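You operate a simulated robot arm through the tools that you are given. There is no shell and no other tool. Be economical: measure what you need, move in short steps, check, and stop when the job is done.

You are at the controls of a simulated robot arm. One attempt, no reset.

Task
Preset the tuner: plunger on 4, stub two on 5; lock both and switch on.
Fine: under 2 % reflected; leave the other stubs as set and the microwaves on.

It is judged by the outcome, as a careful person would: the job done as asked, and still so three seconds after it is handed in. It fails if anything else is knocked over, pushed out of place, dropped, spilled or broken.

Robot
A 7-joint arm with a two-finger parallel gripper, fixed in place. Base frame: the origin is at the foot of the arm, x ahead of it, y to its left, z up; the work surface is at about z = 780. Units: mm, rad, N and s.
With the tool pointing down near the work surface it reaches from about 200 to 740 mm from the base axis. Its first joint turns from -2.897 to 2.897 rad. Payload 1.57 kg.
The tool frame sits at the grasp point between the pads (the TCP): z along the fingers, y along the line on which they close. The tips reach 30 mm beyond it. Largest opening 110 mm; finger width 24, thickness 12; the body of the gripper, 48 by 112 mm, starts 78 mm behind the TCP.
Orientation is that of the tool frame in the base frame, as a unit quaternion [w, x, y, z]. With the fingers straight down and closing along the base's y, the tool's x points along the base's -x, its y along +y and its z along -z.

Tools
- The arm moves only by the tool play_rows. Its argument "targets" is one flat list of numbers, 7 for each row, row after row: the turn, a rotation vector about the tool's x, y, z in degrees, then the shift along the tool's x, y, z in mm, then the closure, from 0 (fully open) to 1 (shut). In form: [ax, ay, az, dx, dy, dz, fingers, ax, ay, az, dx, dy, dz, fingers, ...]. A call has 1 to 12 rows; each row is the pose to reach, as a shift and turn from the pose commanded when the call began, along the tool's axes at that moment. Each row takes 0.2 s and may step no farther than 50 mm and 0.15 rad from the row before; otherwise, or with a gripper value out of range, the whole call is refused. A pose out of reach is approached as far as the arm can. The call stops where the force on the tool passes 40 N (or 10 N more than at its start, if that is more) or the arm is blocked; 0.2 s more then pass. Each finger travels about 45 mm/s and halts on what it meets, pressing with about 40 N; the grip force reading is that of the motor and also rises with nothing between the fingers. The clock runs only during rows and for 0.2 s after the last one: add rows that repeat a pose to give the fingers time. The reply holds the time, the measured pose of the TCP, the force on the tool along the base axes, the opening and the grip force, in the units named above and with some noise, with the torque about the TCP (base axes, N m) and any sound that the robot's microphone picked up, and new pictures: "views" is both (left out), scene, wrist or none.
- Cameras (640 x 400 px; columns grow to the right, rows downward): "scene" is fixed at [220, -498.4, 1399.6]; the picture's right is [0.99, -0.17, 0.00], its down [-0.07, -0.41, -0.91] and it looks along [0.16, 0.90, -0.41] (base axes); focal length 337 px, centre (320, 200). "wrist" rides on the gripper at [70, 16, -141] in the tool frame; the picture's right is [-0.23, 0.97, 0.00], its down [-0.85, -0.20, -0.48] and it looks along [-0.47, -0.11, 0.88] (tool axes); focal length 222 px, centre (320, 200). There is no depth. A picture from a camera that has moved, and an enlarged one, comes with that camera's place and axes in the base frame and with its lens.
- slide_trunk(by): slides the trunk up (or, below 0, down) by that many mm; the arm rides with it, the base frame stays. It gives what a move gives, with no picture.
- zoom(camera, box): a new picture of the part [left, top, right, bottom] of that camera's present view, enlarged. No time passes.
- finish_job(): hands the job in; it is judged then, once.

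Go step by step. Nothing tells you positions but the pictures and the camera data: compare them with the known pose of the tool, close in by small moves and look again before you grip or let go. The budget is 120 turns and 200 pictures, counting those below and the enlarged ones. Unless the task says otherwise, let go and move clear before handing in, and close with one line.

The tools are called after "Request:" by a JSON object that holds its "fn" and its "kwargs". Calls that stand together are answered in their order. play_rows: Moves the arm, as the interface text tells. Its arguments: {"type":"object","properties":{"targets":{"type":"array","items":{"type":"number"}},"views":{"type":"string","enum":["both","scene","wrist","none"]}},"required":["targets"]} The other tools are called the same way: slide_trunk (by) slides the trunk up or down; zoom (camera, box) takes an enlarged picture of a part of a camera's view; finish_job () hands the job in.

At the start:

```text
time: 0.0
position: [95.3, 401.8, 1210.1]
ee_rot: [0.0, 0.0, 1.0, 0.0]
wrist_force: [0.1, 0.7, 0.0]
ft_torque: [-0.01, 0.0, 0.0]
grip_width: 110.2
grip_force: 0.1
trunk travel left (down, up): [-525.0, 65.0]
```

scene: 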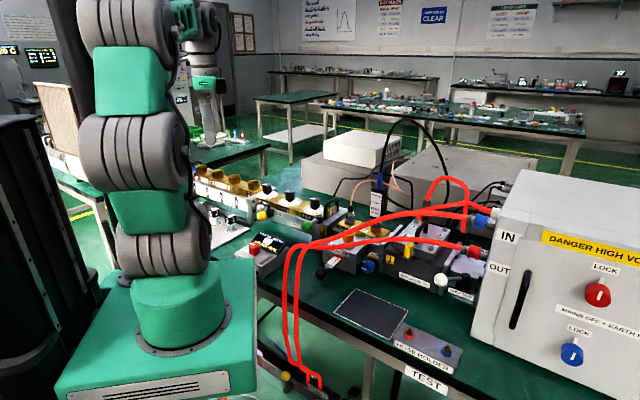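
wrist: 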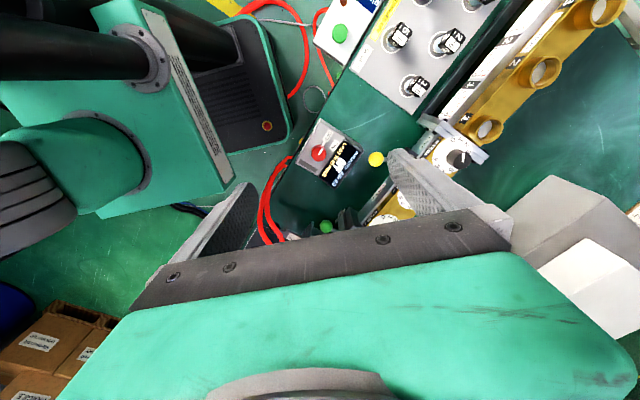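

I see a waveguide bench with a tuner, several knobs and a power unit. I'll enlarge parts of both pictures to identify them.

Request:
{"fn": "zoom", "kwargs": {"camera": "scene", "box": [180, 150, 340, 250]}}

Request:
{"fn": "zoom", "kwargs": {"camera": "scene", "box": [300, 170, 500, 295]}}

Request:
{"fn": "zoom", "kwargs": {"camera": "wrist", "box": [280, 0, 640, 225]}}

Request:
{"fn": "zoom", "kwargs": {"camera": "scene", "box": [320, 270, 500, 400]}}

```text
4.00 times, centred on (260, 200) of scene
camera zoom: at [220.0, -498.4, 1399.6], right [0.99, -0.17, 0.0], down [-0.07, -0.41, -0.91], along [0.16, 0.9, -0.41], focal length 1349 px, centre (560, 200)
```

zoom: 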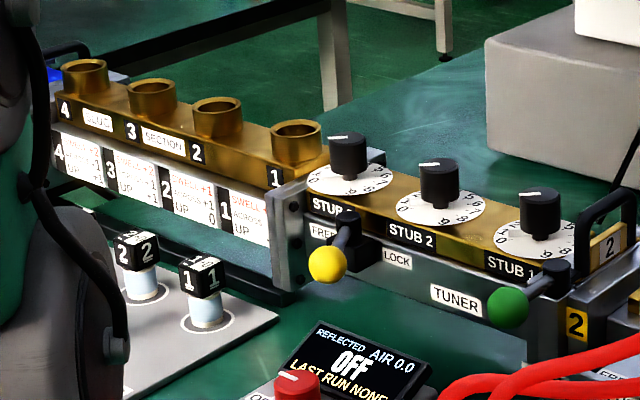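

```text
3.20 times, centred on (400, 232) of scene
camera zoom: at [220.0, -498.4, 1399.6], right [0.99, -0.17, 0.0], down [-0.07, -0.41, -0.91], along [0.16, 0.9, -0.41], focal length 1079 px, centre (64, 96)
```

zoom: 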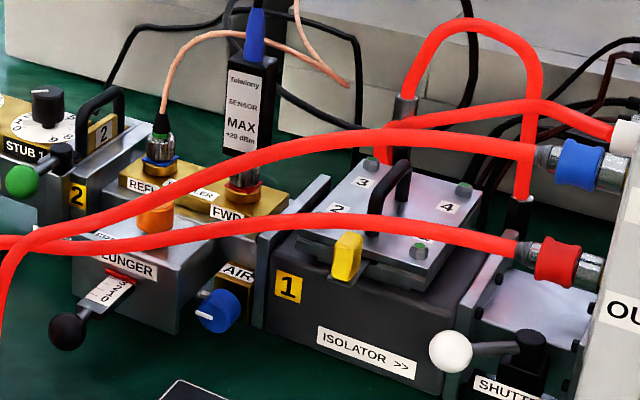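

```text
1.78 times, centred on (460, 112) of wrist
camera zoom: at [26.6, 418.0, 1350.3], right [0.23, 0.97, 0.0], down [0.85, -0.2, 0.48], along [0.47, -0.11, -0.88], focal length 395 px, centre (71, 356)
```

zoom: 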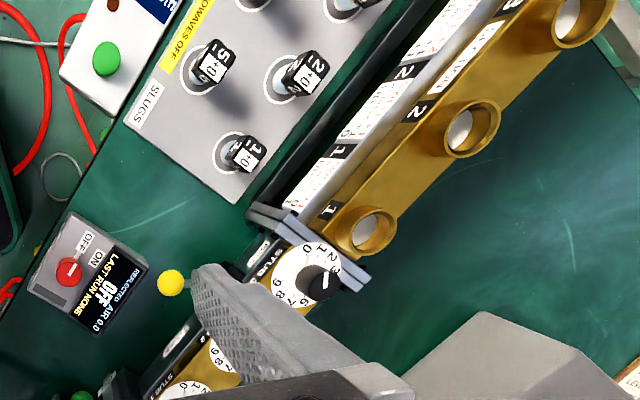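

```text
3.08 times, centred on (410, 335) of scene
camera zoom: at [220.0, -498.4, 1399.6], right [0.99, -0.17, 0.0], down [-0.07, -0.41, -0.91], along [0.16, 0.9, -0.41], focal length 1038 px, centre (43, -215)
```

zoom: 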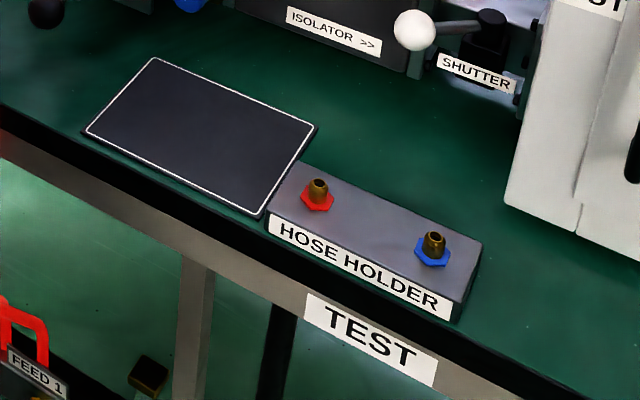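

There are several labels and wall posters that may matter, so I'll read them before moving.

Request:
{"fn": "zoom", "kwargs": {"camera": "scene", "box": [290, 0, 450, 50]}}

Request:
{"fn": "zoom", "kwargs": {"camera": "scene", "box": [470, 0, 640, 50]}}

Request:
{"fn": "zoom", "kwargs": {"camera": "scene", "box": [190, 175, 254, 215]}}

Request:
{"fn": "zoom", "kwargs": {"camera": "scene", "box": [248, 180, 328, 230]}}

Request:
{"fn": "zoom", "kwargs": {"camera": "scene", "box": [305, 225, 385, 285]}}

Request:
{"fn": "zoom", "kwargs": {"camera": "wrist", "box": [300, 0, 460, 100]}}

Request:
{"fn": "zoom", "kwargs": {"camera": "scene", "box": [480, 165, 640, 400]}}

Request:
{"fn": "zoom", "kwargs": {"camera": "scene", "box": [230, 220, 310, 280]}}

```text
4.00 times, centred on (370, 25) of scene
camera zoom: at [220.0, -498.4, 1399.6], right [0.99, -0.17, 0.0], down [-0.07, -0.41, -0.91], along [0.16, 0.9, -0.41], focal length 1349 px, centre (120, 900)
```

zoom: 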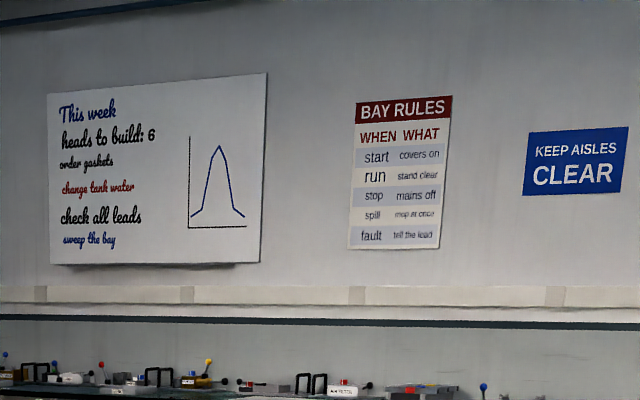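

```text
3.76 times, centred on (555, 25) of scene
camera zoom: at [220.0, -498.4, 1399.6], right [0.99, -0.17, 0.0], down [-0.07, -0.41, -0.91], along [0.16, 0.9, -0.41], focal length 1270 px, centre (-565, 859)
```

zoom: 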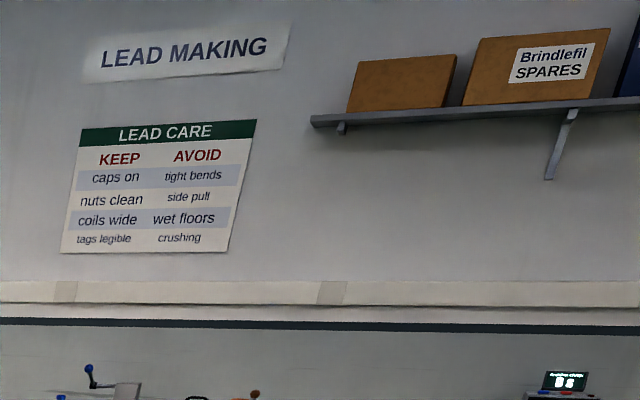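

```text
10.00 times, centred on (222, 195) of scene
camera zoom: at [220.0, -498.4, 1399.6], right [0.99, -0.17, 0.0], down [-0.07, -0.41, -0.91], along [0.16, 0.9, -0.41], focal length 3372 px, centre (1300, 250)
```

zoom: 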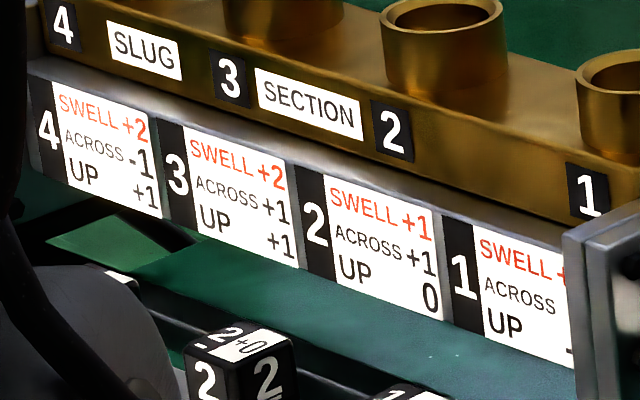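

```text
8.00 times, centred on (288, 205) of scene
camera zoom: at [220.0, -498.4, 1399.6], right [0.99, -0.17, 0.0], down [-0.07, -0.41, -0.91], along [0.16, 0.9, -0.41], focal length 2698 px, centre (576, 160)
```

zoom: 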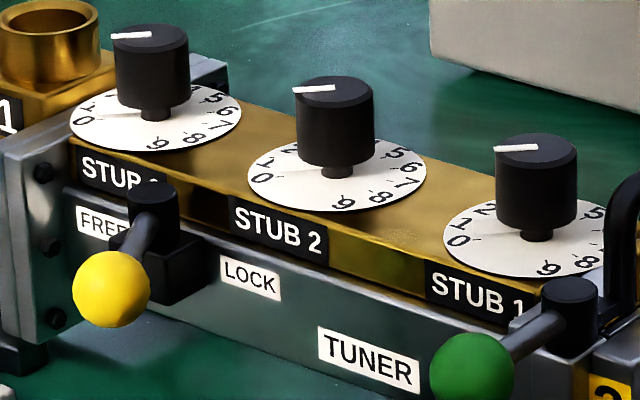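

```text
6.67 times, centred on (345, 255) of scene
camera zoom: at [220.0, -498.4, 1399.6], right [0.99, -0.17, 0.0], down [-0.07, -0.41, -0.91], along [0.16, 0.9, -0.41], focal length 2248 px, centre (153, -167)
```

zoom: 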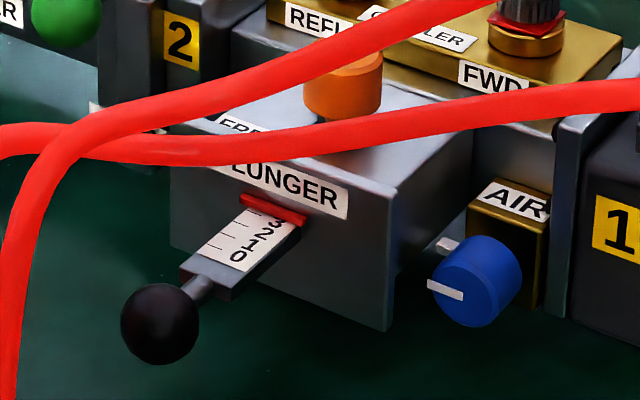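

```text
4.00 times, centred on (380, 50) of wrist
camera zoom: at [26.6, 418.0, 1350.3], right [0.23, 0.97, 0.0], down [0.85, -0.2, 0.48], along [0.47, -0.11, -0.88], focal length 888 px, centre (80, 800)
```

zoom: 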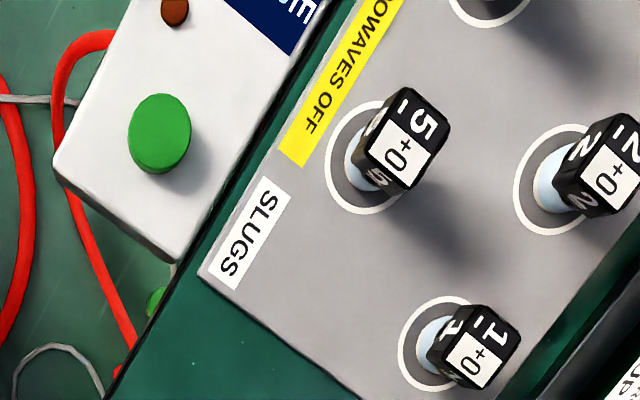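

```text
1.70 times, centred on (560, 282) of scene
camera zoom: at [220.0, -498.4, 1399.6], right [0.99, -0.17, 0.0], down [-0.07, -0.41, -0.91], along [0.16, 0.9, -0.41], focal length 574 px, centre (-88, 60)
```

zoom: 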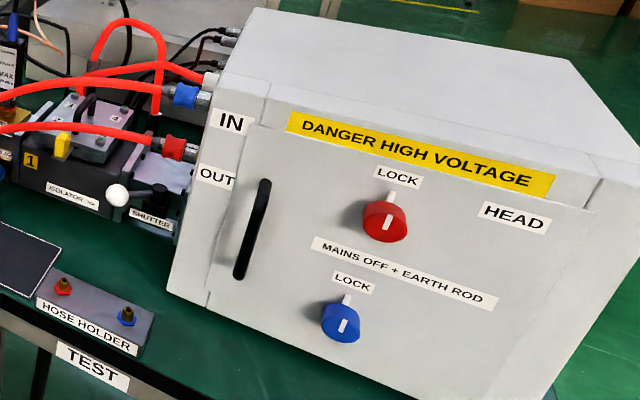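

```text
6.67 times, centred on (270, 250) of scene
camera zoom: at [220.0, -498.4, 1399.6], right [0.99, -0.17, 0.0], down [-0.07, -0.41, -0.91], along [0.16, 0.9, -0.41], focal length 2248 px, centre (653, -133)
```

zoom: 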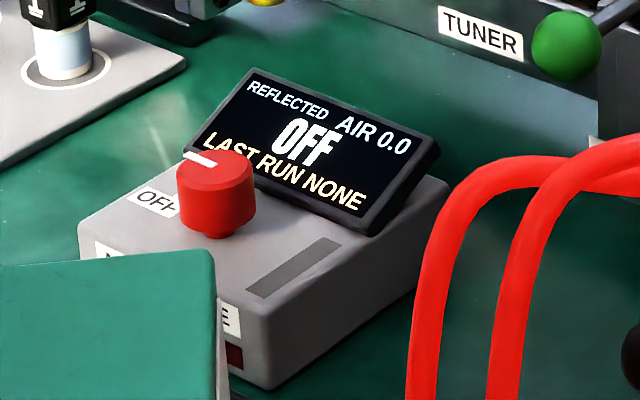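

The bench line has the generator head, shutter, isolator, air knob, plunger, tuner (stubs 1 to 3) and slug section. I'll move above the plunger region at a safe height for a wrist view.

Request:
{"fn": "play_rows", "kwargs": {"targets": [0, 0, 0, -40, -20, 0, 0, 0, 0, 0, -80, -40, 0, 0, 0, 0, 0, -120, -60, 0, 0, 0, 0, 0, -160, -80, 0, 0, 0, 0, 0, -200, -100, 0, 0, 0, 0, 0, -240, -110, 0, 0, 0, 0, 0, -240, -110, 0, 0], "views": "both"}}

```text
time: 1.6
position: [338.7, 294.6, 1209.9]
ee_rot: [0.0, 0.0, 1.0, 0.0]
wrist_force: [0.1, -0.6, -0.4]
ft_torque: [-0.03, 0.0, 0.02]
grip_width: 110.2
grip_force: 0.0
trunk travel left (down, up): [-525.0, 65.0]
camera wrist: at [269.0, 310.3, 1349.9], right [0.23, 0.97, 0.0], down [0.86, -0.2, 0.48], along [0.47, -0.11, -0.88], focal length 222 px, centre (320, 200)
```

scene: 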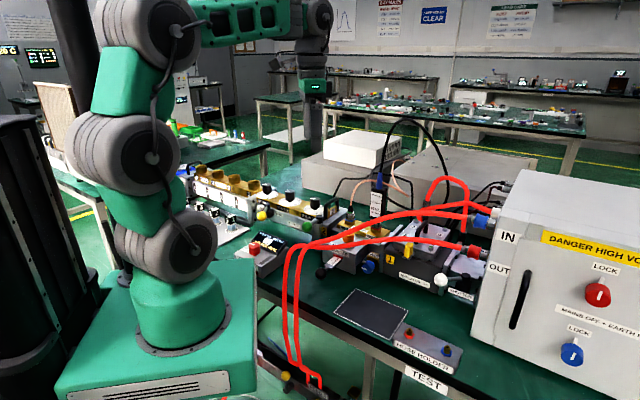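
wrist: 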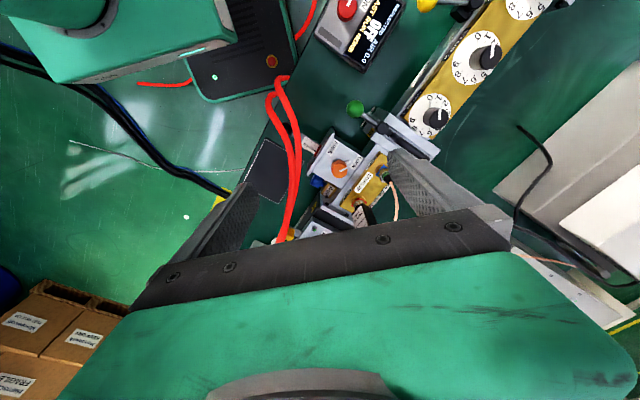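

Request:
{"fn": "zoom", "kwargs": {"camera": "wrist", "box": [230, 90, 450, 240]}}

Request:
{"fn": "zoom", "kwargs": {"camera": "wrist", "box": [380, 0, 560, 150]}}

Request:
{"fn": "zoom", "kwargs": {"camera": "scene", "box": [175, 170, 275, 280]}}

```text
2.67 times, centred on (340, 165) of wrist
camera zoom: at [269.0, 310.3, 1349.9], right [0.23, 0.97, 0.0], down [0.86, -0.2, 0.48], along [0.47, -0.11, -0.88], focal length 592 px, centre (267, 293)
```

zoom: 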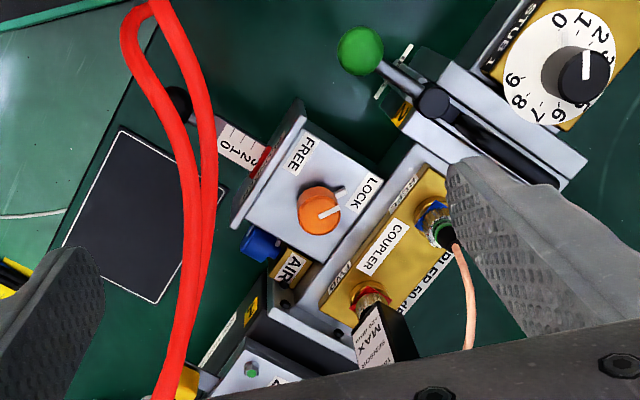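

```text
2.67 times, centred on (470, 75) of wrist
camera zoom: at [269.0, 310.3, 1349.9], right [0.23, 0.97, 0.0], down [0.86, -0.2, 0.48], along [0.47, -0.11, -0.88], focal length 592 px, centre (-80, 533)
```

zoom: 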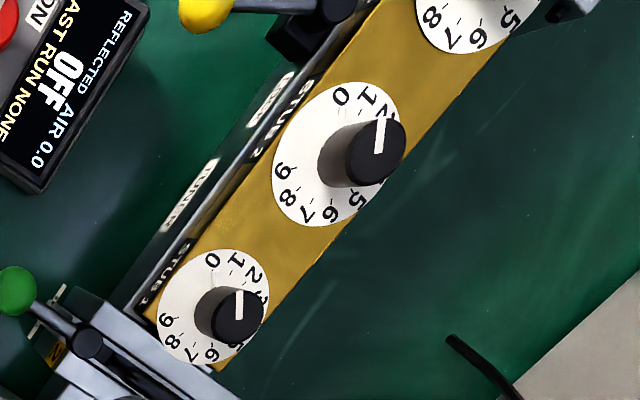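

```text
3.64 times, centred on (225, 225) of scene
camera zoom: at [220.0, -498.4, 1399.6], right [0.99, -0.17, 0.0], down [-0.07, -0.41, -0.91], along [0.16, 0.9, -0.41], focal length 1226 px, centre (666, 109)
```

zoom: 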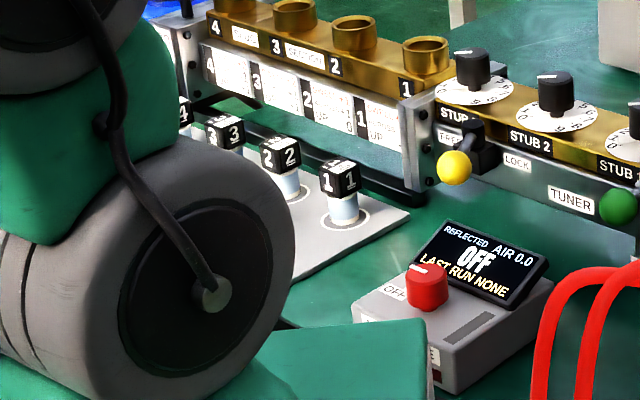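

Line runs at 45°: stub 1 about (379,502), stub 2 (301,581), stub 3 (227,660), tops at z≈930; orange lock (446,314,902); plunger ball (349,217,853). I'll turn the tool square to the line and descend for closer views.

Request:
{"fn": "play_rows", "kwargs": {"targets": [0, 0, -7.5, -10, -4, 20, 0, 0, 0, -15, -20, -8, 40, 0, 0, 0, -22.5, -30, -12, 60, 0, 0, 0, -30, -40, -16, 80, 0, 0, 0, -37.5, -50, -20, 100, 0, 0, 0, -45, -50, -20, 110, 0, 0, 0, -45, -50, -20, 110, 0], "views": "both"}}

```text
time: 3.2
position: [385.9, 271.3, 1099.9]
ee_rot: [0.0, -0.383, 0.924, 0.0]
wrist_force: [-0.7, -0.3, 0.9]
ft_torque: [-0.02, 0.0, 0.04]
grip_width: 110.0
grip_force: 0.1
trunk travel left (down, up): [-525.0, 65.0]
camera wrist: at [325.9, 233.1, 1241.3], right [-0.53, 0.85, 0.0], down [0.74, 0.46, 0.48], along [0.41, 0.25, -0.88], focal length 222 px, centre (320, 200)
```

scene: 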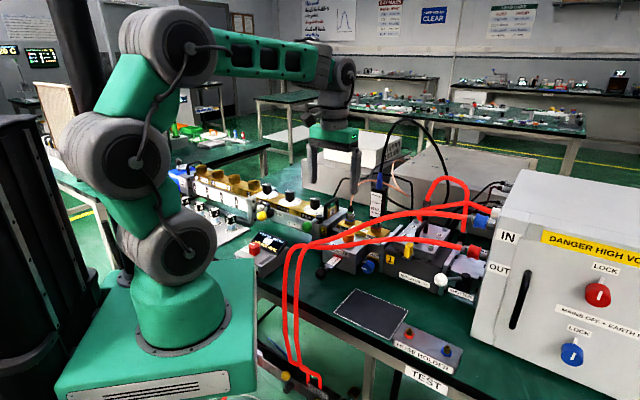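
wrist: 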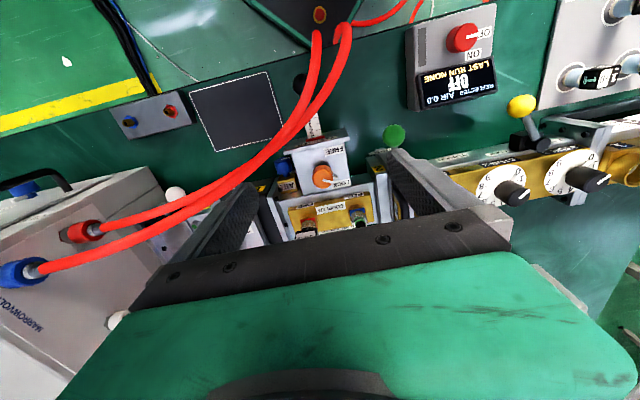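

Request:
{"fn": "zoom", "kwargs": {"camera": "wrist", "box": [250, 70, 410, 240]}}

Request:
{"fn": "zoom", "kwargs": {"camera": "wrist", "box": [380, 10, 620, 220]}}

Request:
{"fn": "zoom", "kwargs": {"camera": "wrist", "box": [0, 130, 280, 305]}}

```text
2.35 times, centred on (330, 155) of wrist
camera zoom: at [325.9, 233.1, 1241.3], right [-0.53, 0.85, 0.0], down [0.74, 0.46, 0.48], along [0.41, 0.25, -0.88], focal length 523 px, centre (296, 306)
```

zoom: 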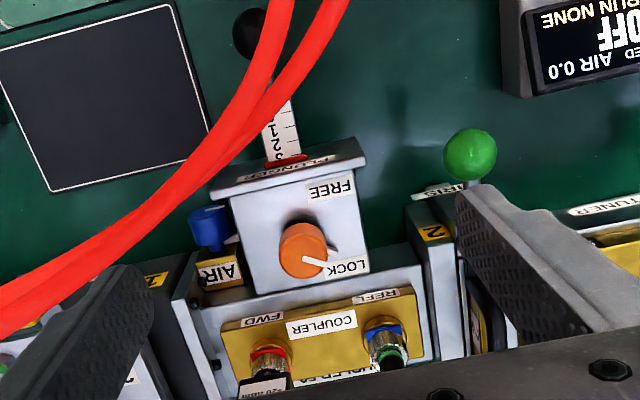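

```text
1.90 times, centred on (500, 115) of wrist
camera zoom: at [325.9, 233.1, 1241.3], right [-0.53, 0.85, 0.0], down [0.74, 0.46, 0.48], along [0.41, 0.25, -0.88], focal length 423 px, centre (-23, 362)
```

zoom: 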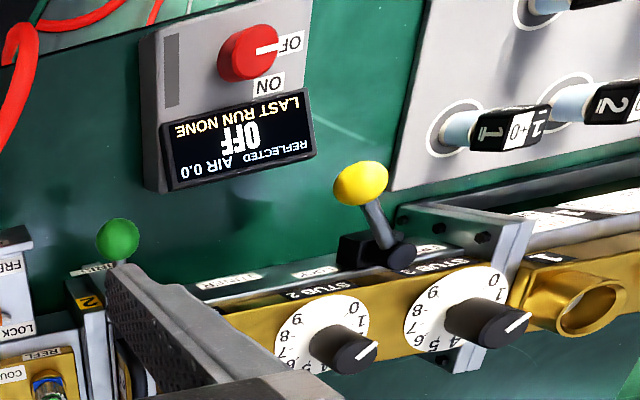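

```text
2.29 times, centred on (140, 218) of wrist
camera zoom: at [325.9, 233.1, 1241.3], right [-0.53, 0.85, 0.0], down [0.74, 0.46, 0.48], along [0.41, 0.25, -0.88], focal length 508 px, centre (731, 160)
```

zoom: 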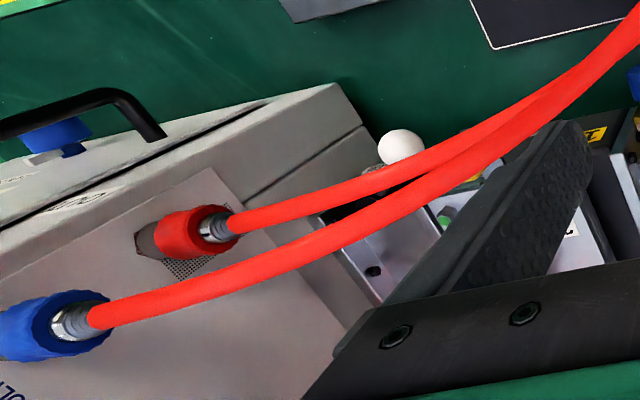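

Request:
{"fn": "zoom", "kwargs": {"camera": "wrist", "box": [290, 80, 354, 120]}}

Request:
{"fn": "zoom", "kwargs": {"camera": "wrist", "box": [290, 125, 370, 195]}}

Request:
{"fn": "zoom", "kwargs": {"camera": "scene", "box": [320, 245, 368, 275]}}

Request:
{"fn": "zoom", "kwargs": {"camera": "wrist", "box": [480, 80, 560, 160]}}

```text
10.00 times, centred on (322, 100) of wrist
camera zoom: at [325.9, 233.1, 1241.3], right [-0.53, 0.85, 0.0], down [0.74, 0.46, 0.48], along [0.41, 0.25, -0.88], focal length 2221 px, centre (300, 1200)
```

zoom: 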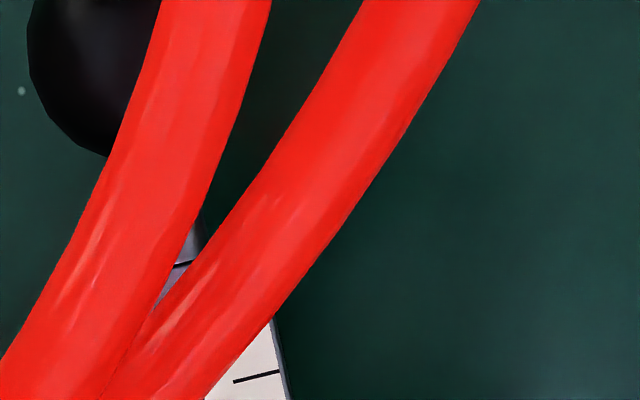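

```text
5.71 times, centred on (330, 160) of wrist
camera zoom: at [325.9, 233.1, 1241.3], right [-0.53, 0.85, 0.0], down [0.74, 0.46, 0.48], along [0.41, 0.25, -0.88], focal length 1269 px, centre (263, 429)
```

zoom: 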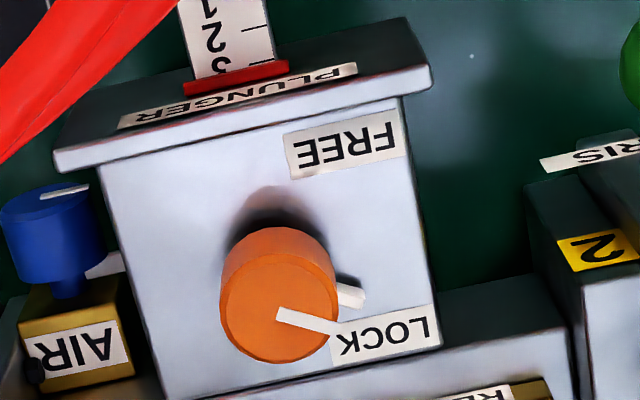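

```text
13.33 times, centred on (344, 260) of scene
camera zoom: at [220.0, -498.4, 1399.6], right [0.99, -0.17, 0.0], down [-0.07, -0.41, -0.91], along [0.16, 0.9, -0.41], focal length 4496 px, centre (0, -600)
```

zoom: 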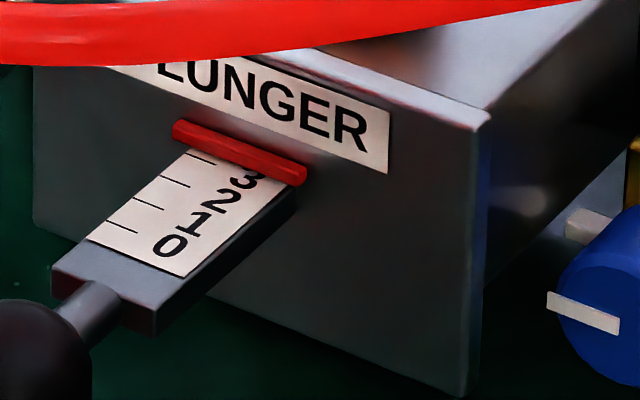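

```text
5.00 times, centred on (520, 120) of wrist
camera zoom: at [325.9, 233.1, 1241.3], right [-0.53, 0.85, 0.0], down [0.74, 0.46, 0.48], along [0.41, 0.25, -0.88], focal length 1111 px, centre (-680, 600)
```

zoom: 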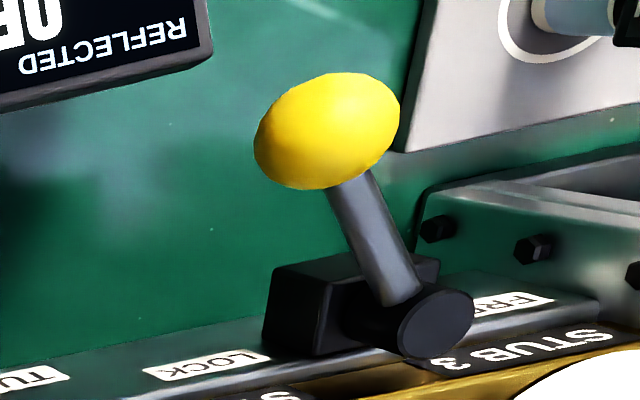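

Both locks appear to be at LOCK (orange pointer on LOCK, yellow lever swung to the LOCK side), and the plunger reads about 3.1. I'll move above the yellow lever to free the stubs first.

Request:
{"fn": "play_rows", "kwargs": {"targets": [0, 0, 0, -5, 45, 0, 0.3, 0, 0, 0, -10, 90, 0, 0.6, 0, 0, 0, -15, 135, 0, 0.6, 0, 0, 0, -20, 180, 20, 0.6, 0, 0, 0, -25, 225, 40, 0.6, 0, 0, 0, -30, 270, 60, 0.6, 0, 0, 0, -32, 290, 80, 0.6, 0, 0, 0, -32, 290, 80, 0.6], "views": "both"}}

```text
time: 5.0
position: [201.8, 499.7, 1020.5]
ee_rot: [0.001, -0.382, 0.924, 0.0]
wrist_force: [-0.2, -0.3, -0.3]
ft_torque: [0.0, -0.02, 0.02]
grip_width: 43.9
grip_force: 0.0
trunk travel left (down, up): [-525.0, 65.0]
camera wrist: at [140.6, 461.7, 1161.1], right [-0.53, 0.85, 0.0], down [0.75, 0.46, 0.48], along [0.41, 0.25, -0.88], focal length 222 px, centre (320, 200)
```

scene: 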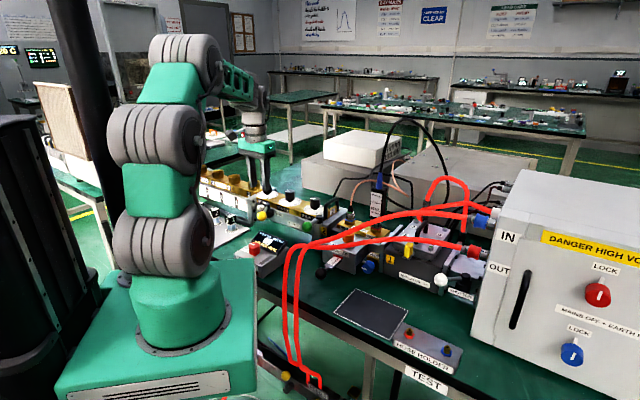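
wrist: 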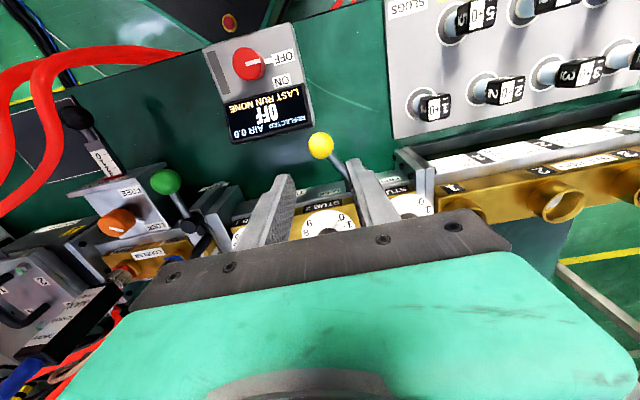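

Request:
{"fn": "zoom", "kwargs": {"camera": "wrist", "box": [260, 110, 460, 240]}}

Request:
{"fn": "zoom", "kwargs": {"camera": "wrist", "box": [380, 0, 640, 200]}}

```text
3.08 times, centred on (360, 175) of wrist
camera zoom: at [140.6, 461.7, 1161.1], right [-0.53, 0.85, 0.0], down [0.75, 0.46, 0.48], along [0.41, 0.25, -0.88], focal length 684 px, centre (197, 277)
```

zoom: 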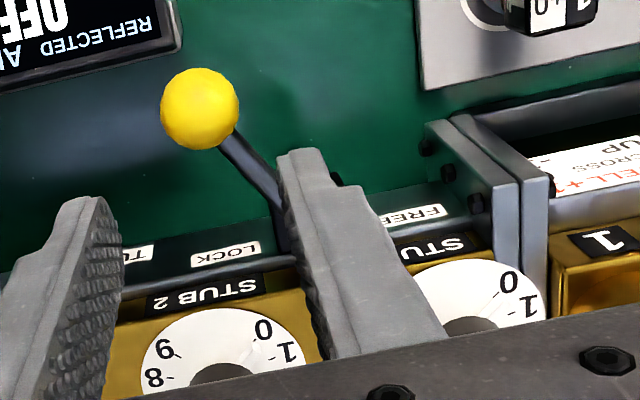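

```text
2.00 times, centred on (510, 100) of wrist
camera zoom: at [140.6, 461.7, 1161.1], right [-0.53, 0.85, 0.0], down [0.75, 0.46, 0.48], along [0.41, 0.25, -0.88], focal length 444 px, centre (-60, 400)
```

zoom: 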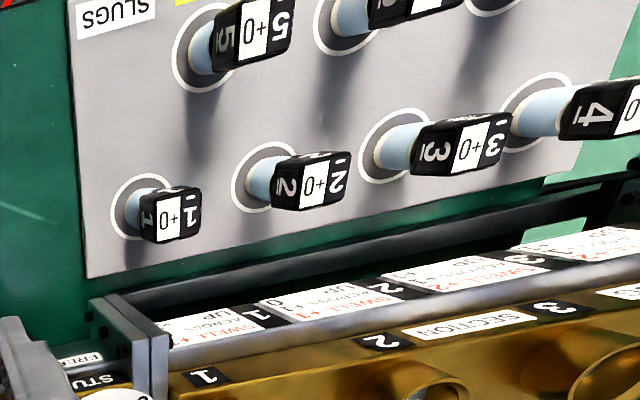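

Request:
{"fn": "play_rows", "kwargs": {"targets": [0, 0, 0, 0, 0, 40, 0.6, 0, 0, 0, 0, 0, 80, 0.6, 0, 0, 0, 0, 0, 108, 0.6, 0, 0, 0, 0, 0, 108, 0.6], "views": "wrist"}}

```text
time: 6.0
position: [204.3, 500.2, 910.0]
ee_rot: [-0.001, -0.382, 0.924, 0.0]
wrist_force: [-0.5, 0.5, -0.2]
ft_torque: [0.0, 0.0, 0.0]
grip_width: 43.9
grip_force: 0.0
trunk travel left (down, up): [-525.0, 65.0]
camera wrist: at [143.9, 462.3, 1051.0], right [-0.53, 0.85, 0.0], down [0.75, 0.46, 0.48], along [0.41, 0.25, -0.88], focal length 222 px, centre (320, 200)
```

wrist: 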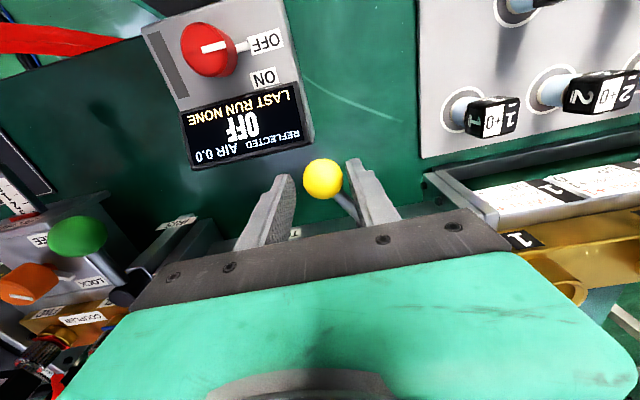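

The ball sits between the fingers, but the end flange is tight on that side. I'll push with closed fingers from the right instead.

Request:
{"fn": "play_rows", "kwargs": {"targets": [0, 0, 0, 0, 0, -45, 0.6, 0, 0, 0, 0, -35, -45, 0.8, 0, 0, 0, 0, -35, -45, 1, 0, 0, 0, 0, -35, -45, 1, 0, 0, 0, 0, -35, 0, 1, 0, 0, 0, 0, -20, 0, 1, 0, 0, 0, 2, -5, 0, 1, 0, 0, 0, 5, 10, 0, 1, 0, 0, 0, 5, 25, 0, 1, 0, 0, 0, 2, 35, 0, 1, 0, 0, 0, 2, 35, 0, 1], "views": "wrist"}}

```text
time: 8.4
position: [176.2, 523.4, 910.4]
ee_rot: [0.0, -0.382, 0.924, -0.001]
wrist_force: [0.2, -0.6, 0.0]
ft_torque: [0.01, 0.0, 0.04]
grip_width: 0.0
grip_force: 21.6
trunk travel left (down, up): [-525.0, 65.0]
camera wrist: at [116.6, 484.9, 1051.3], right [-0.53, 0.85, 0.0], down [0.75, 0.46, 0.48], along [0.41, 0.25, -0.88], focal length 222 px, centre (320, 200)
```

wrist: 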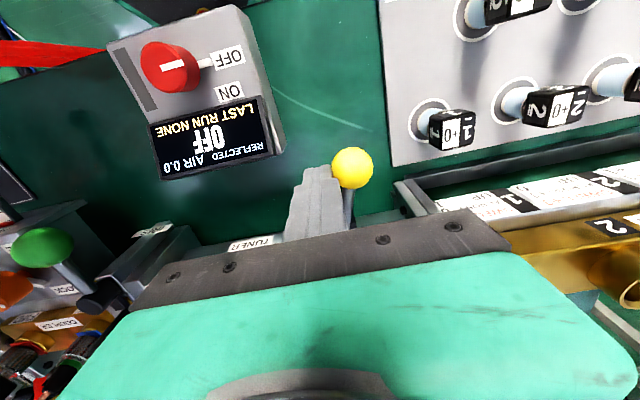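

Request:
{"fn": "play_rows", "kwargs": {"targets": [0, 0, 0, 0, 8, 0, 1, 0, 0, 0, -1, 16, 0, 1, 0, 0, 0, -4, 24, 0, 1, 0, 0, 0, -7, 32, 0, 1, 0, 0, 0, -7, 32, 0, 1], "views": "both"}}

```text
time: 9.3
position: [165.6, 534.9, 910.4]
ee_rot: [-0.004, -0.377, 0.926, -0.008]
wrist_force: [16.6, -21.2, 13.4]
ft_torque: [-0.32, -0.21, 0.04]
grip_width: 0.0
grip_force: 21.2
trunk travel left (down, up): [-525.0, 65.0]
stopped in row 4: the force on the tool passed its limit at 48 N (the readings are from after the stop); the commanded pose is now the measured one
camera wrist: at [104.8, 500.4, 1052.5], right [-0.52, 0.86, -0.01], down [0.75, 0.46, 0.47], along [0.41, 0.23, -0.88], focal length 222 px, centre (320, 200)
```

scene: 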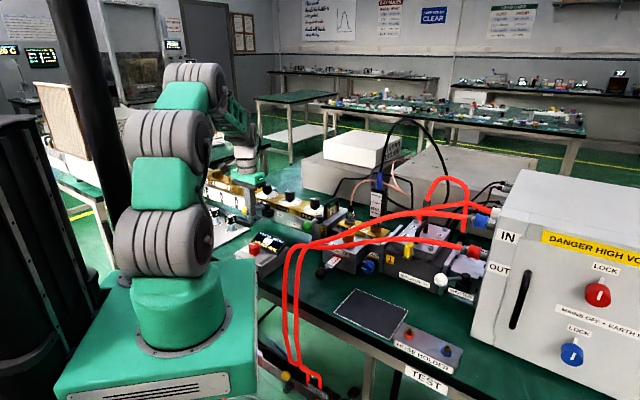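
wrist: 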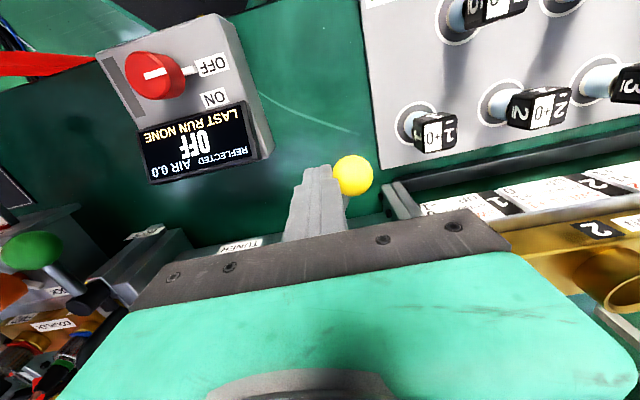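

The lever met its stop, which should be FREE. I'll back off, rise and check.

Request:
{"fn": "play_rows", "kwargs": {"targets": [0, 0, 0, 0, -15, 0, 1, 0, 0, 0, 0, -15, -40, 1, 0, 0, 0, 0, -15, -80, 1, 0, 0, 0, 0, -15, -110, 1, 0, 0, 0, 0, -15, -110, 1], "views": "wrist"}}

Request:
{"fn": "zoom", "kwargs": {"camera": "scene", "box": [248, 180, 328, 230]}}

```text
time: 10.5
position: [175.5, 529.1, 1017.7]
ee_rot: [-0.004, -0.38, 0.925, -0.007]
wrist_force: [-0.2, 0.1, 0.2]
ft_torque: [-0.01, 0.04, 0.0]
grip_width: 0.2
grip_force: 21.5
trunk travel left (down, up): [-525.0, 65.0]
camera wrist: at [114.3, 494.0, 1159.7], right [-0.52, 0.85, -0.01], down [0.75, 0.47, 0.47], along [0.41, 0.24, -0.88], focal length 222 px, centre (320, 200)
```

wrist: 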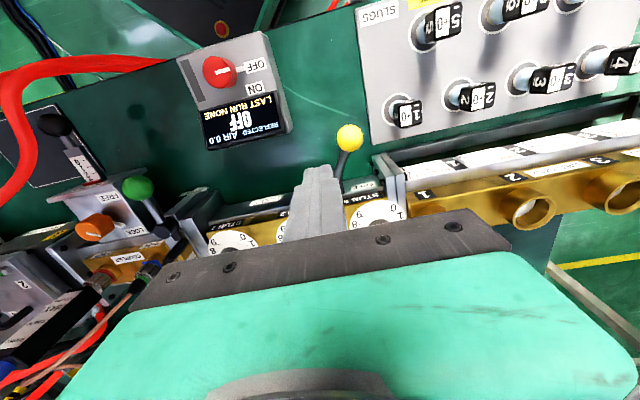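

```text
8.00 times, centred on (288, 205) of scene
camera zoom: at [220.0, -498.4, 1399.6], right [0.99, -0.17, 0.0], down [-0.07, -0.41, -0.91], along [0.16, 0.9, -0.41], focal length 2698 px, centre (576, 160)
```

zoom: 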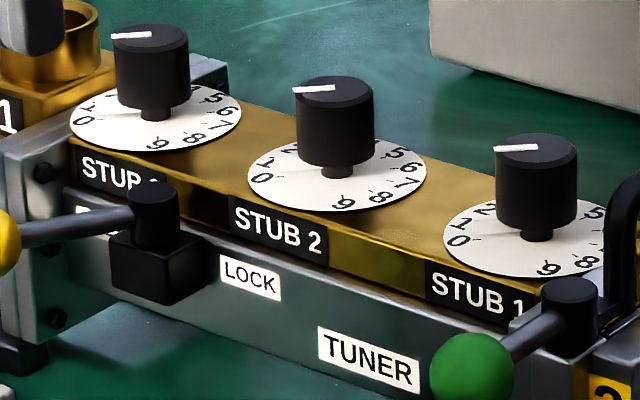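

The lever is now over FREE. Next I'll go above the stub 2 knob.

Request:
{"fn": "play_rows", "kwargs": {"targets": [0, 0, 0, -42, -18, -12, 0.8, 0, 0, 0, -84, -35, -12, 0.6, 0, 0, 0, -125, -52, -12, 0.5, 0, 0, 0, -125, -52, -12, 0.5], "views": "both"}}

Request:
{"fn": "zoom", "kwargs": {"camera": "wrist", "box": [240, 110, 400, 210]}}

```text
time: 11.5
position: [302.7, 581.3, 1032.0]
ee_rot: [-0.003, -0.38, 0.925, -0.008]
wrist_force: [-0.2, 0.3, 0.4]
ft_torque: [-0.04, -0.01, -0.02]
grip_width: 54.8
grip_force: 0.0
trunk travel left (down, up): [-525.0, 65.0]
camera wrist: at [240.3, 546.0, 1172.3], right [-0.52, 0.85, -0.01], down [0.75, 0.47, 0.47], along [0.41, 0.24, -0.88], focal length 222 px, centre (320, 200)
```

scene: 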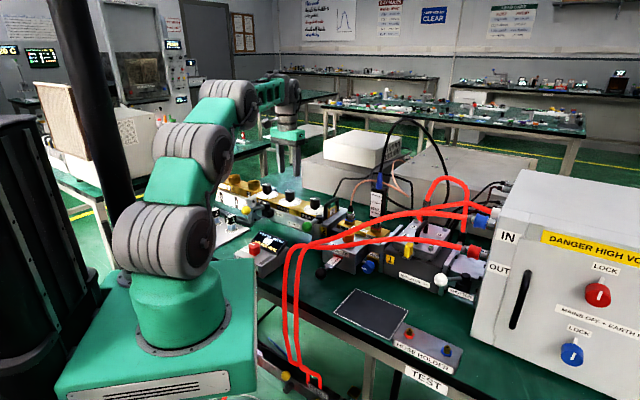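
wrist: 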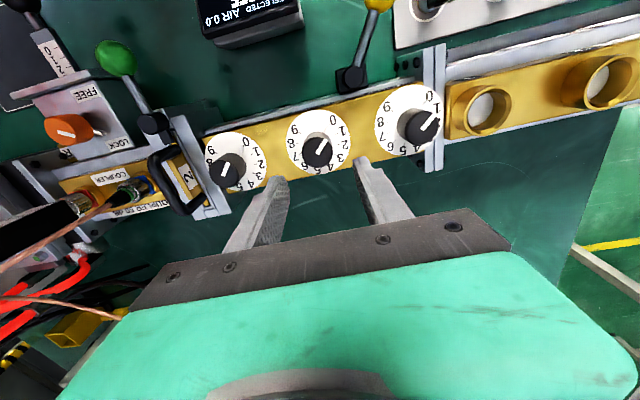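

```text
4.00 times, centred on (320, 160) of wrist
camera zoom: at [240.3, 546.0, 1172.3], right [-0.52, 0.85, -0.01], down [0.75, 0.47, 0.47], along [0.41, 0.24, -0.88], focal length 888 px, centre (320, 360)
```

zoom: 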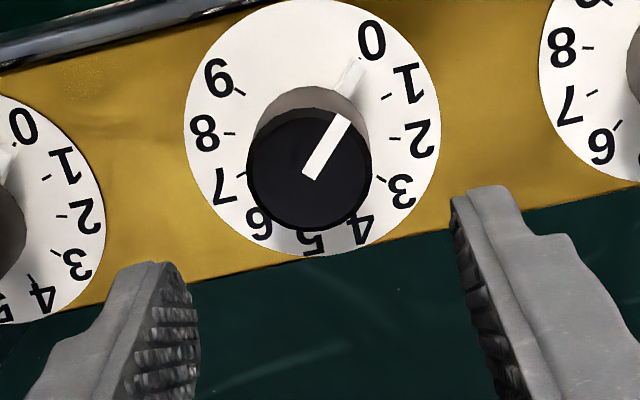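

Stub 2 reads 0, with 30° per unit clockwise, so it needs +150°. I'll straighten and centre over the knob, then pre-turn counter-clockwise.

Request:
{"fn": "play_rows", "kwargs": {"targets": [-0.7, -0.7, -0.3, 2.6, -3, 10, 0.5, -0.7, -0.7, -0.3, 2.6, -3, 10, 0.5], "views": "none"}}

Request:
{"fn": "play_rows", "kwargs": {"targets": [0, 0, -8, 0, 0, 0, 0.5, 0, 0, -16, 0, 0, 0, 0.5, 0, 0, -24, 0, 0, 0, 0.5, 0, 0, -32, 0, 0, 0, 0.5, 0, 0, -40, 0, 0, 0, 0.5, 0, 0, -48, 0, 0, 0, 0.5, 0, 0, -56, 0, 0, 0, 0.5, 0, 0, -64, 0, 0, 0, 0.5, 0, 0, -70, 0, 0, 0, 0.5, 0, 0, -75, 0, 0, 0, 0.5, 0, 0, -75, 0, 0, 0, 0.5], "views": "wrist"}}

```text
time: 12.1
position: [299.9, 577.4, 1023.2]
ee_rot: [0.0, -0.382, 0.924, 0.001]
wrist_force: [-0.6, -0.6, -0.5]
ft_torque: [0.01, 0.03, -0.01]
grip_width: 54.7
grip_force: 0.0
trunk travel left (down, up): [-525.0, 65.0]
```

```text
time: 14.5
position: [299.4, 576.8, 1020.2]
ee_rot: [0.0, 0.866, -0.499, -0.001]
wrist_force: [0.4, 0.3, -0.5]
ft_torque: [-0.02, 0.02, -0.04]
grip_width: 55.0
grip_force: 0.0
trunk travel left (down, up): [-525.0, 65.0]
camera wrist: at [320.7, 508.9, 1160.9], right [-0.96, -0.29, 0.0], down [-0.26, 0.84, 0.48], along [-0.14, 0.46, -0.88], focal length 222 px, centre (320, 200)
```

wrist: 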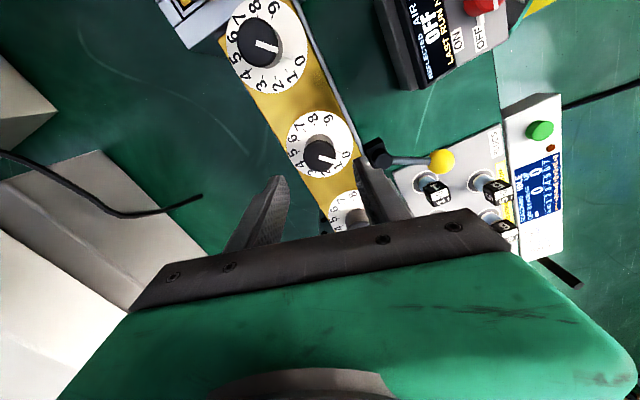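

Request:
{"fn": "play_rows", "kwargs": {"targets": [0, 0, 0, 0, 0, 45, 0.5, 0, 0, 0, 0, 0, 85, 0.5, 0, 0, 0, 0, 0, 94, 0.5, 0, 0, 0, 0, 0, 94, 0.7, 0, 0, 0, 0, 0, 94, 0.7, 0, 0, 0, 0, 0, 94, 0.72, 0, 0, 0, 0, 0, 94, 0.75], "views": "wrist"}}

```text
time: 16.2
position: [299.0, 576.9, 933.0]
ee_rot: [-0.005, 0.866, -0.5, -0.001]
wrist_force: [-0.9, 2.8, 12.1]
ft_torque: [-0.37, 0.37, 0.02]
grip_width: 34.2
grip_force: 3.9
trunk travel left (down, up): [-525.0, 65.0]
stopped in row 7: the force on the tool passed its limit at 41 N (the readings are from after the stop); the commanded pose is now the measured one
camera wrist: at [319.8, 507.5, 1072.1], right [-0.96, -0.29, 0.0], down [-0.26, 0.84, 0.49], along [-0.14, 0.47, -0.87], focal length 222 px, centre (320, 200)
```

wrist: 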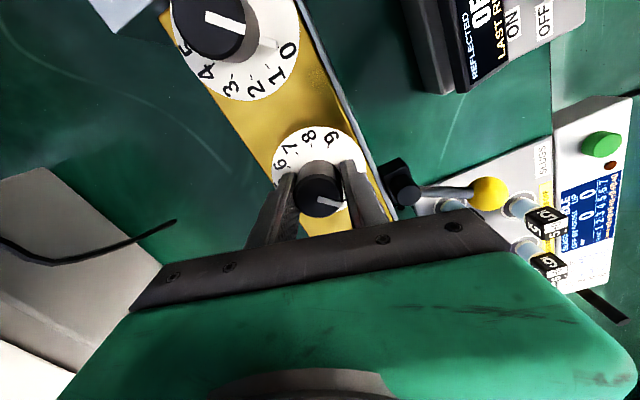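

The tips touched the dial; I'll lift 3 mm and then close firmly on the knob.

Request:
{"fn": "play_rows", "kwargs": {"targets": [0, 0, 0, 0, 0, -3, 0.7, 0, 0, 0, 0, 0, -3.5, 0.8, 0, 0, 0, 0, 0, -3.5, 1, 0, 0, 0, 0, 0, -3.5, 1], "views": "none"}}

```text
time: 17.2
position: [299.9, 576.7, 933.1]
ee_rot: [0.0, 0.865, -0.501, -0.001]
wrist_force: [16.5, 8.8, -2.5]
ft_torque: [0.16, -0.26, -0.01]
grip_width: 32.9
grip_force: 29.8
trunk travel left (down, up): [-525.0, 65.0]
```

Request:
{"fn": "play_rows", "kwargs": {"targets": [0, 0, 0, 0, -1.5, 0, 1, 0, 0, 0, 0, -1.5, 0, 1], "views": "none"}}

```text
time: 17.8
position: [300.4, 576.3, 932.4]
ee_rot: [0.001, 0.866, -0.499, -0.001]
wrist_force: [12.0, -0.3, -1.9]
ft_torque: [0.23, -0.61, 0.01]
grip_width: 33.0
grip_force: 41.2
trunk travel left (down, up): [-525.0, 65.0]
```

Request:
{"fn": "play_rows", "kwargs": {"targets": [0, 0, 0, 0.6, -1, 0, 1, 0, 0, 7, 0.6, -1, 0, 1, 0, 0, 14, 0.6, -1, 0, 1, 0, 0, 21, 0.6, -1, 0, 1, 0, 0, 28, 0.6, -1, 0, 1, 0, 0, 28, 0.6, -1, 0, 1], "views": "wrist"}}

```text
time: 19.2
position: [301.0, 576.8, 932.2]
ee_rot: [0.001, 0.72, -0.694, -0.001]
wrist_force: [6.0, -0.3, -2.1]
ft_torque: [0.16, -0.24, 0.0]
grip_width: 33.0
grip_force: 41.1
trunk travel left (down, up): [-525.0, 65.0]
camera wrist: at [286.9, 506.1, 1072.5], right [-0.98, 0.19, 0.0], down [0.17, 0.86, 0.48], along [0.09, 0.47, -0.88], focal length 222 px, centre (320, 200)
```

wrist: 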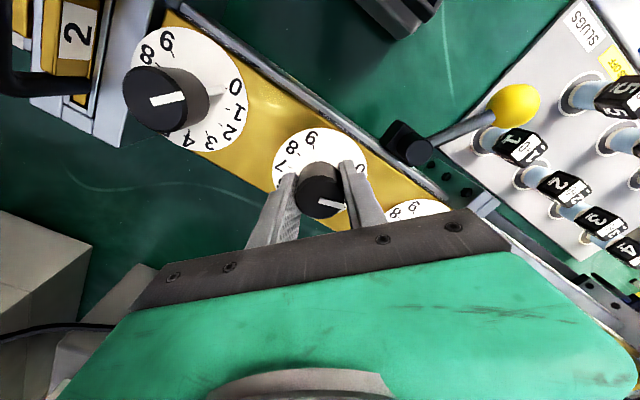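

Request:
{"fn": "play_rows", "kwargs": {"targets": [0, 0, 8, 0, 0, 0, 1, 0, 0, 16, 0, 0, 0, 1, 0, 0, 24, 0, 0, 0, 1, 0, 0, 32, 0, 0, 0, 1, 0, 0, 40, 0, 0, 0, 1, 0, 0, 48, 0, 0, 0, 1, 0, 0, 56, 0, 0, 0, 1, 0, 0, 64, 0, 0, 0, 1, 0, 0, 72, 0, 0, 0, 1, 0, 0, 80, 0, 0, 0, 1, 0, 0, 80, 0, 0, 0, 1], "views": "wrist"}}

```text
time: 21.6
position: [300.3, 575.8, 931.3]
ee_rot: [-0.001, -0.105, 0.995, 0.001]
wrist_force: [1.1, -3.9, -9.8]
ft_torque: [0.14, -0.86, 0.05]
grip_width: 32.8
grip_force: 40.8
trunk travel left (down, up): [-525.0, 65.0]
camera wrist: at [229.8, 577.4, 1072.7], right [0.02, 1.0, 0.0], down [0.88, -0.02, 0.48], along [0.48, -0.01, -0.88], focal length 222 px, centre (320, 200)
```

wrist: 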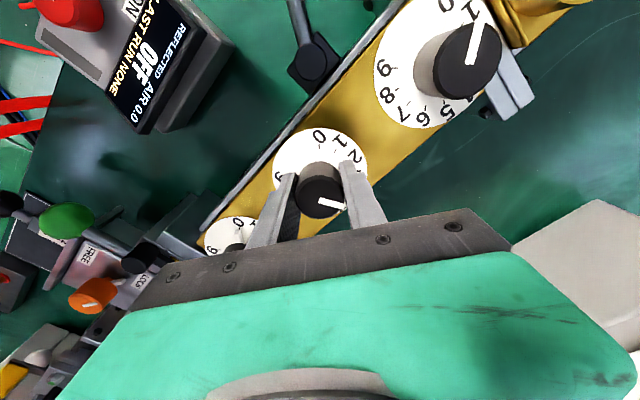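

Request:
{"fn": "play_rows", "kwargs": {"targets": [0, 0, 7, 0, 0, 0, 1, 0, 0, 14, 0, 0, 0, 1, 0, 0, 21, 0, 0, 0, 1, 0, 0, 28, 0, 0, 0, 1, 0, 0, 35, 0, 0, 0, 1, 0, 0, 42, 0, 0, 0, 1, 0, 0, 42, 0, 0, 0, 1], "views": "wrist"}}

Request:
{"fn": "zoom", "kwargs": {"camera": "wrist", "box": [260, 120, 388, 220]}}

```text
time: 23.2
position: [300.8, 576.1, 931.8]
ee_rot: [-0.002, 0.259, 0.966, 0.001]
wrist_force: [1.0, -10.9, -7.5]
ft_torque: [-0.17, 0.25, -0.02]
grip_width: 32.9
grip_force: 40.7
trunk travel left (down, up): [-525.0, 65.0]
camera wrist: at [249.1, 624.6, 1072.7], right [0.68, 0.73, 0.0], down [0.64, -0.6, 0.48], along [0.35, -0.33, -0.88], focal length 222 px, centre (320, 200)
```

wrist: 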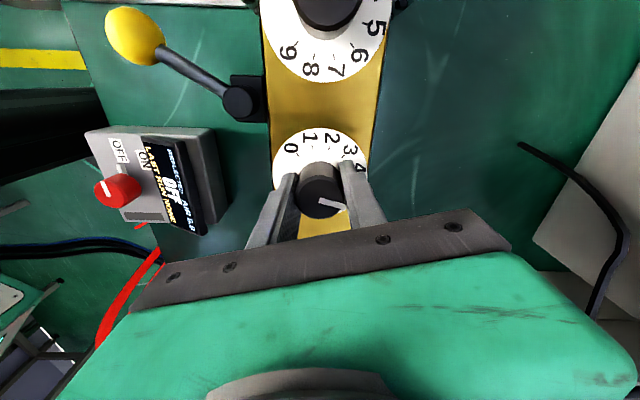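

```text
4.00 times, centred on (324, 170) of wrist
camera zoom: at [249.1, 624.6, 1072.7], right [0.68, 0.73, 0.0], down [0.64, -0.6, 0.48], along [0.35, -0.33, -0.88], focal length 888 px, centre (304, 320)
```

zoom: 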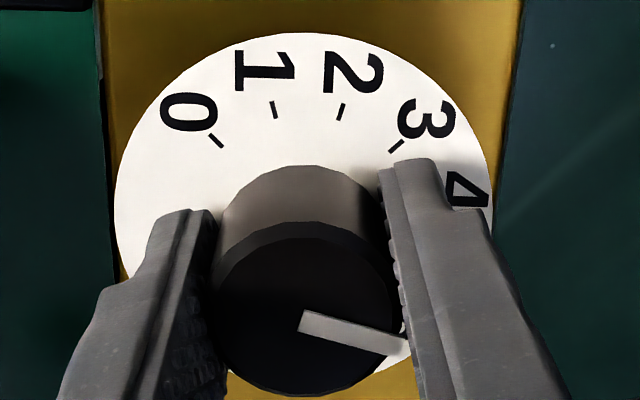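

Turned by 150°. I'll release, rise and read the dial.

Request:
{"fn": "play_rows", "kwargs": {"targets": [0, 0, 0, 0, 0, 0, 0.6, 0, 0, 0, 0, 0, 0, 0.5, 0, 0, 0, 0, 0, 0, 0.5, 0, 0, 0, 0, 0, -45, 0.5, 0, 0, 0, 0, 0, -90, 0.5, 0, 0, 0, 0, 0, -90, 0.5], "views": "wrist"}}

Request:
{"fn": "zoom", "kwargs": {"camera": "wrist", "box": [272, 110, 368, 170]}}

```text
time: 24.6
position: [301.0, 575.6, 1024.5]
ee_rot: [-0.001, 0.257, 0.966, 0.0]
wrist_force: [0.1, 0.4, 0.4]
ft_torque: [-0.04, -0.03, -0.02]
grip_width: 55.0
grip_force: 0.1
trunk travel left (down, up): [-525.0, 65.0]
camera wrist: at [249.3, 624.5, 1165.0], right [0.68, 0.73, 0.0], down [0.64, -0.6, 0.48], along [0.35, -0.33, -0.88], focal length 222 px, centre (320, 200)
```

wrist: 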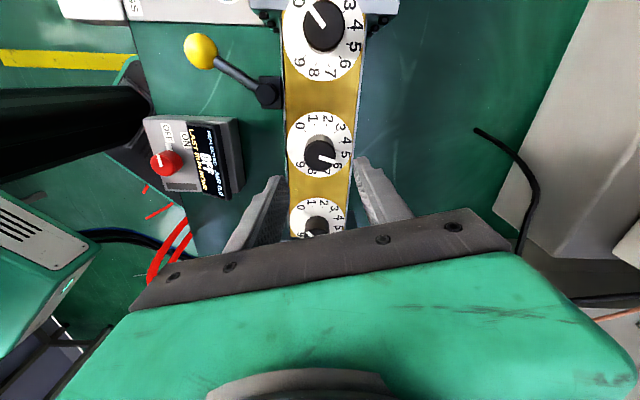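

```text
6.67 times, centred on (320, 140) of wrist
camera zoom: at [249.3, 624.5, 1165.0], right [0.68, 0.73, 0.0], down [0.64, -0.6, 0.48], along [0.35, -0.33, -0.88], focal length 1481 px, centre (320, 600)
```

zoom: 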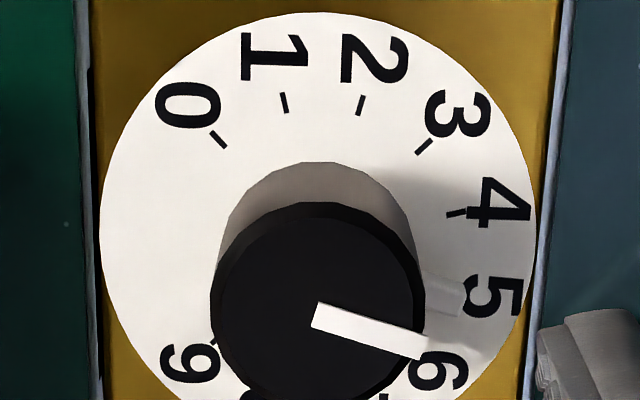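

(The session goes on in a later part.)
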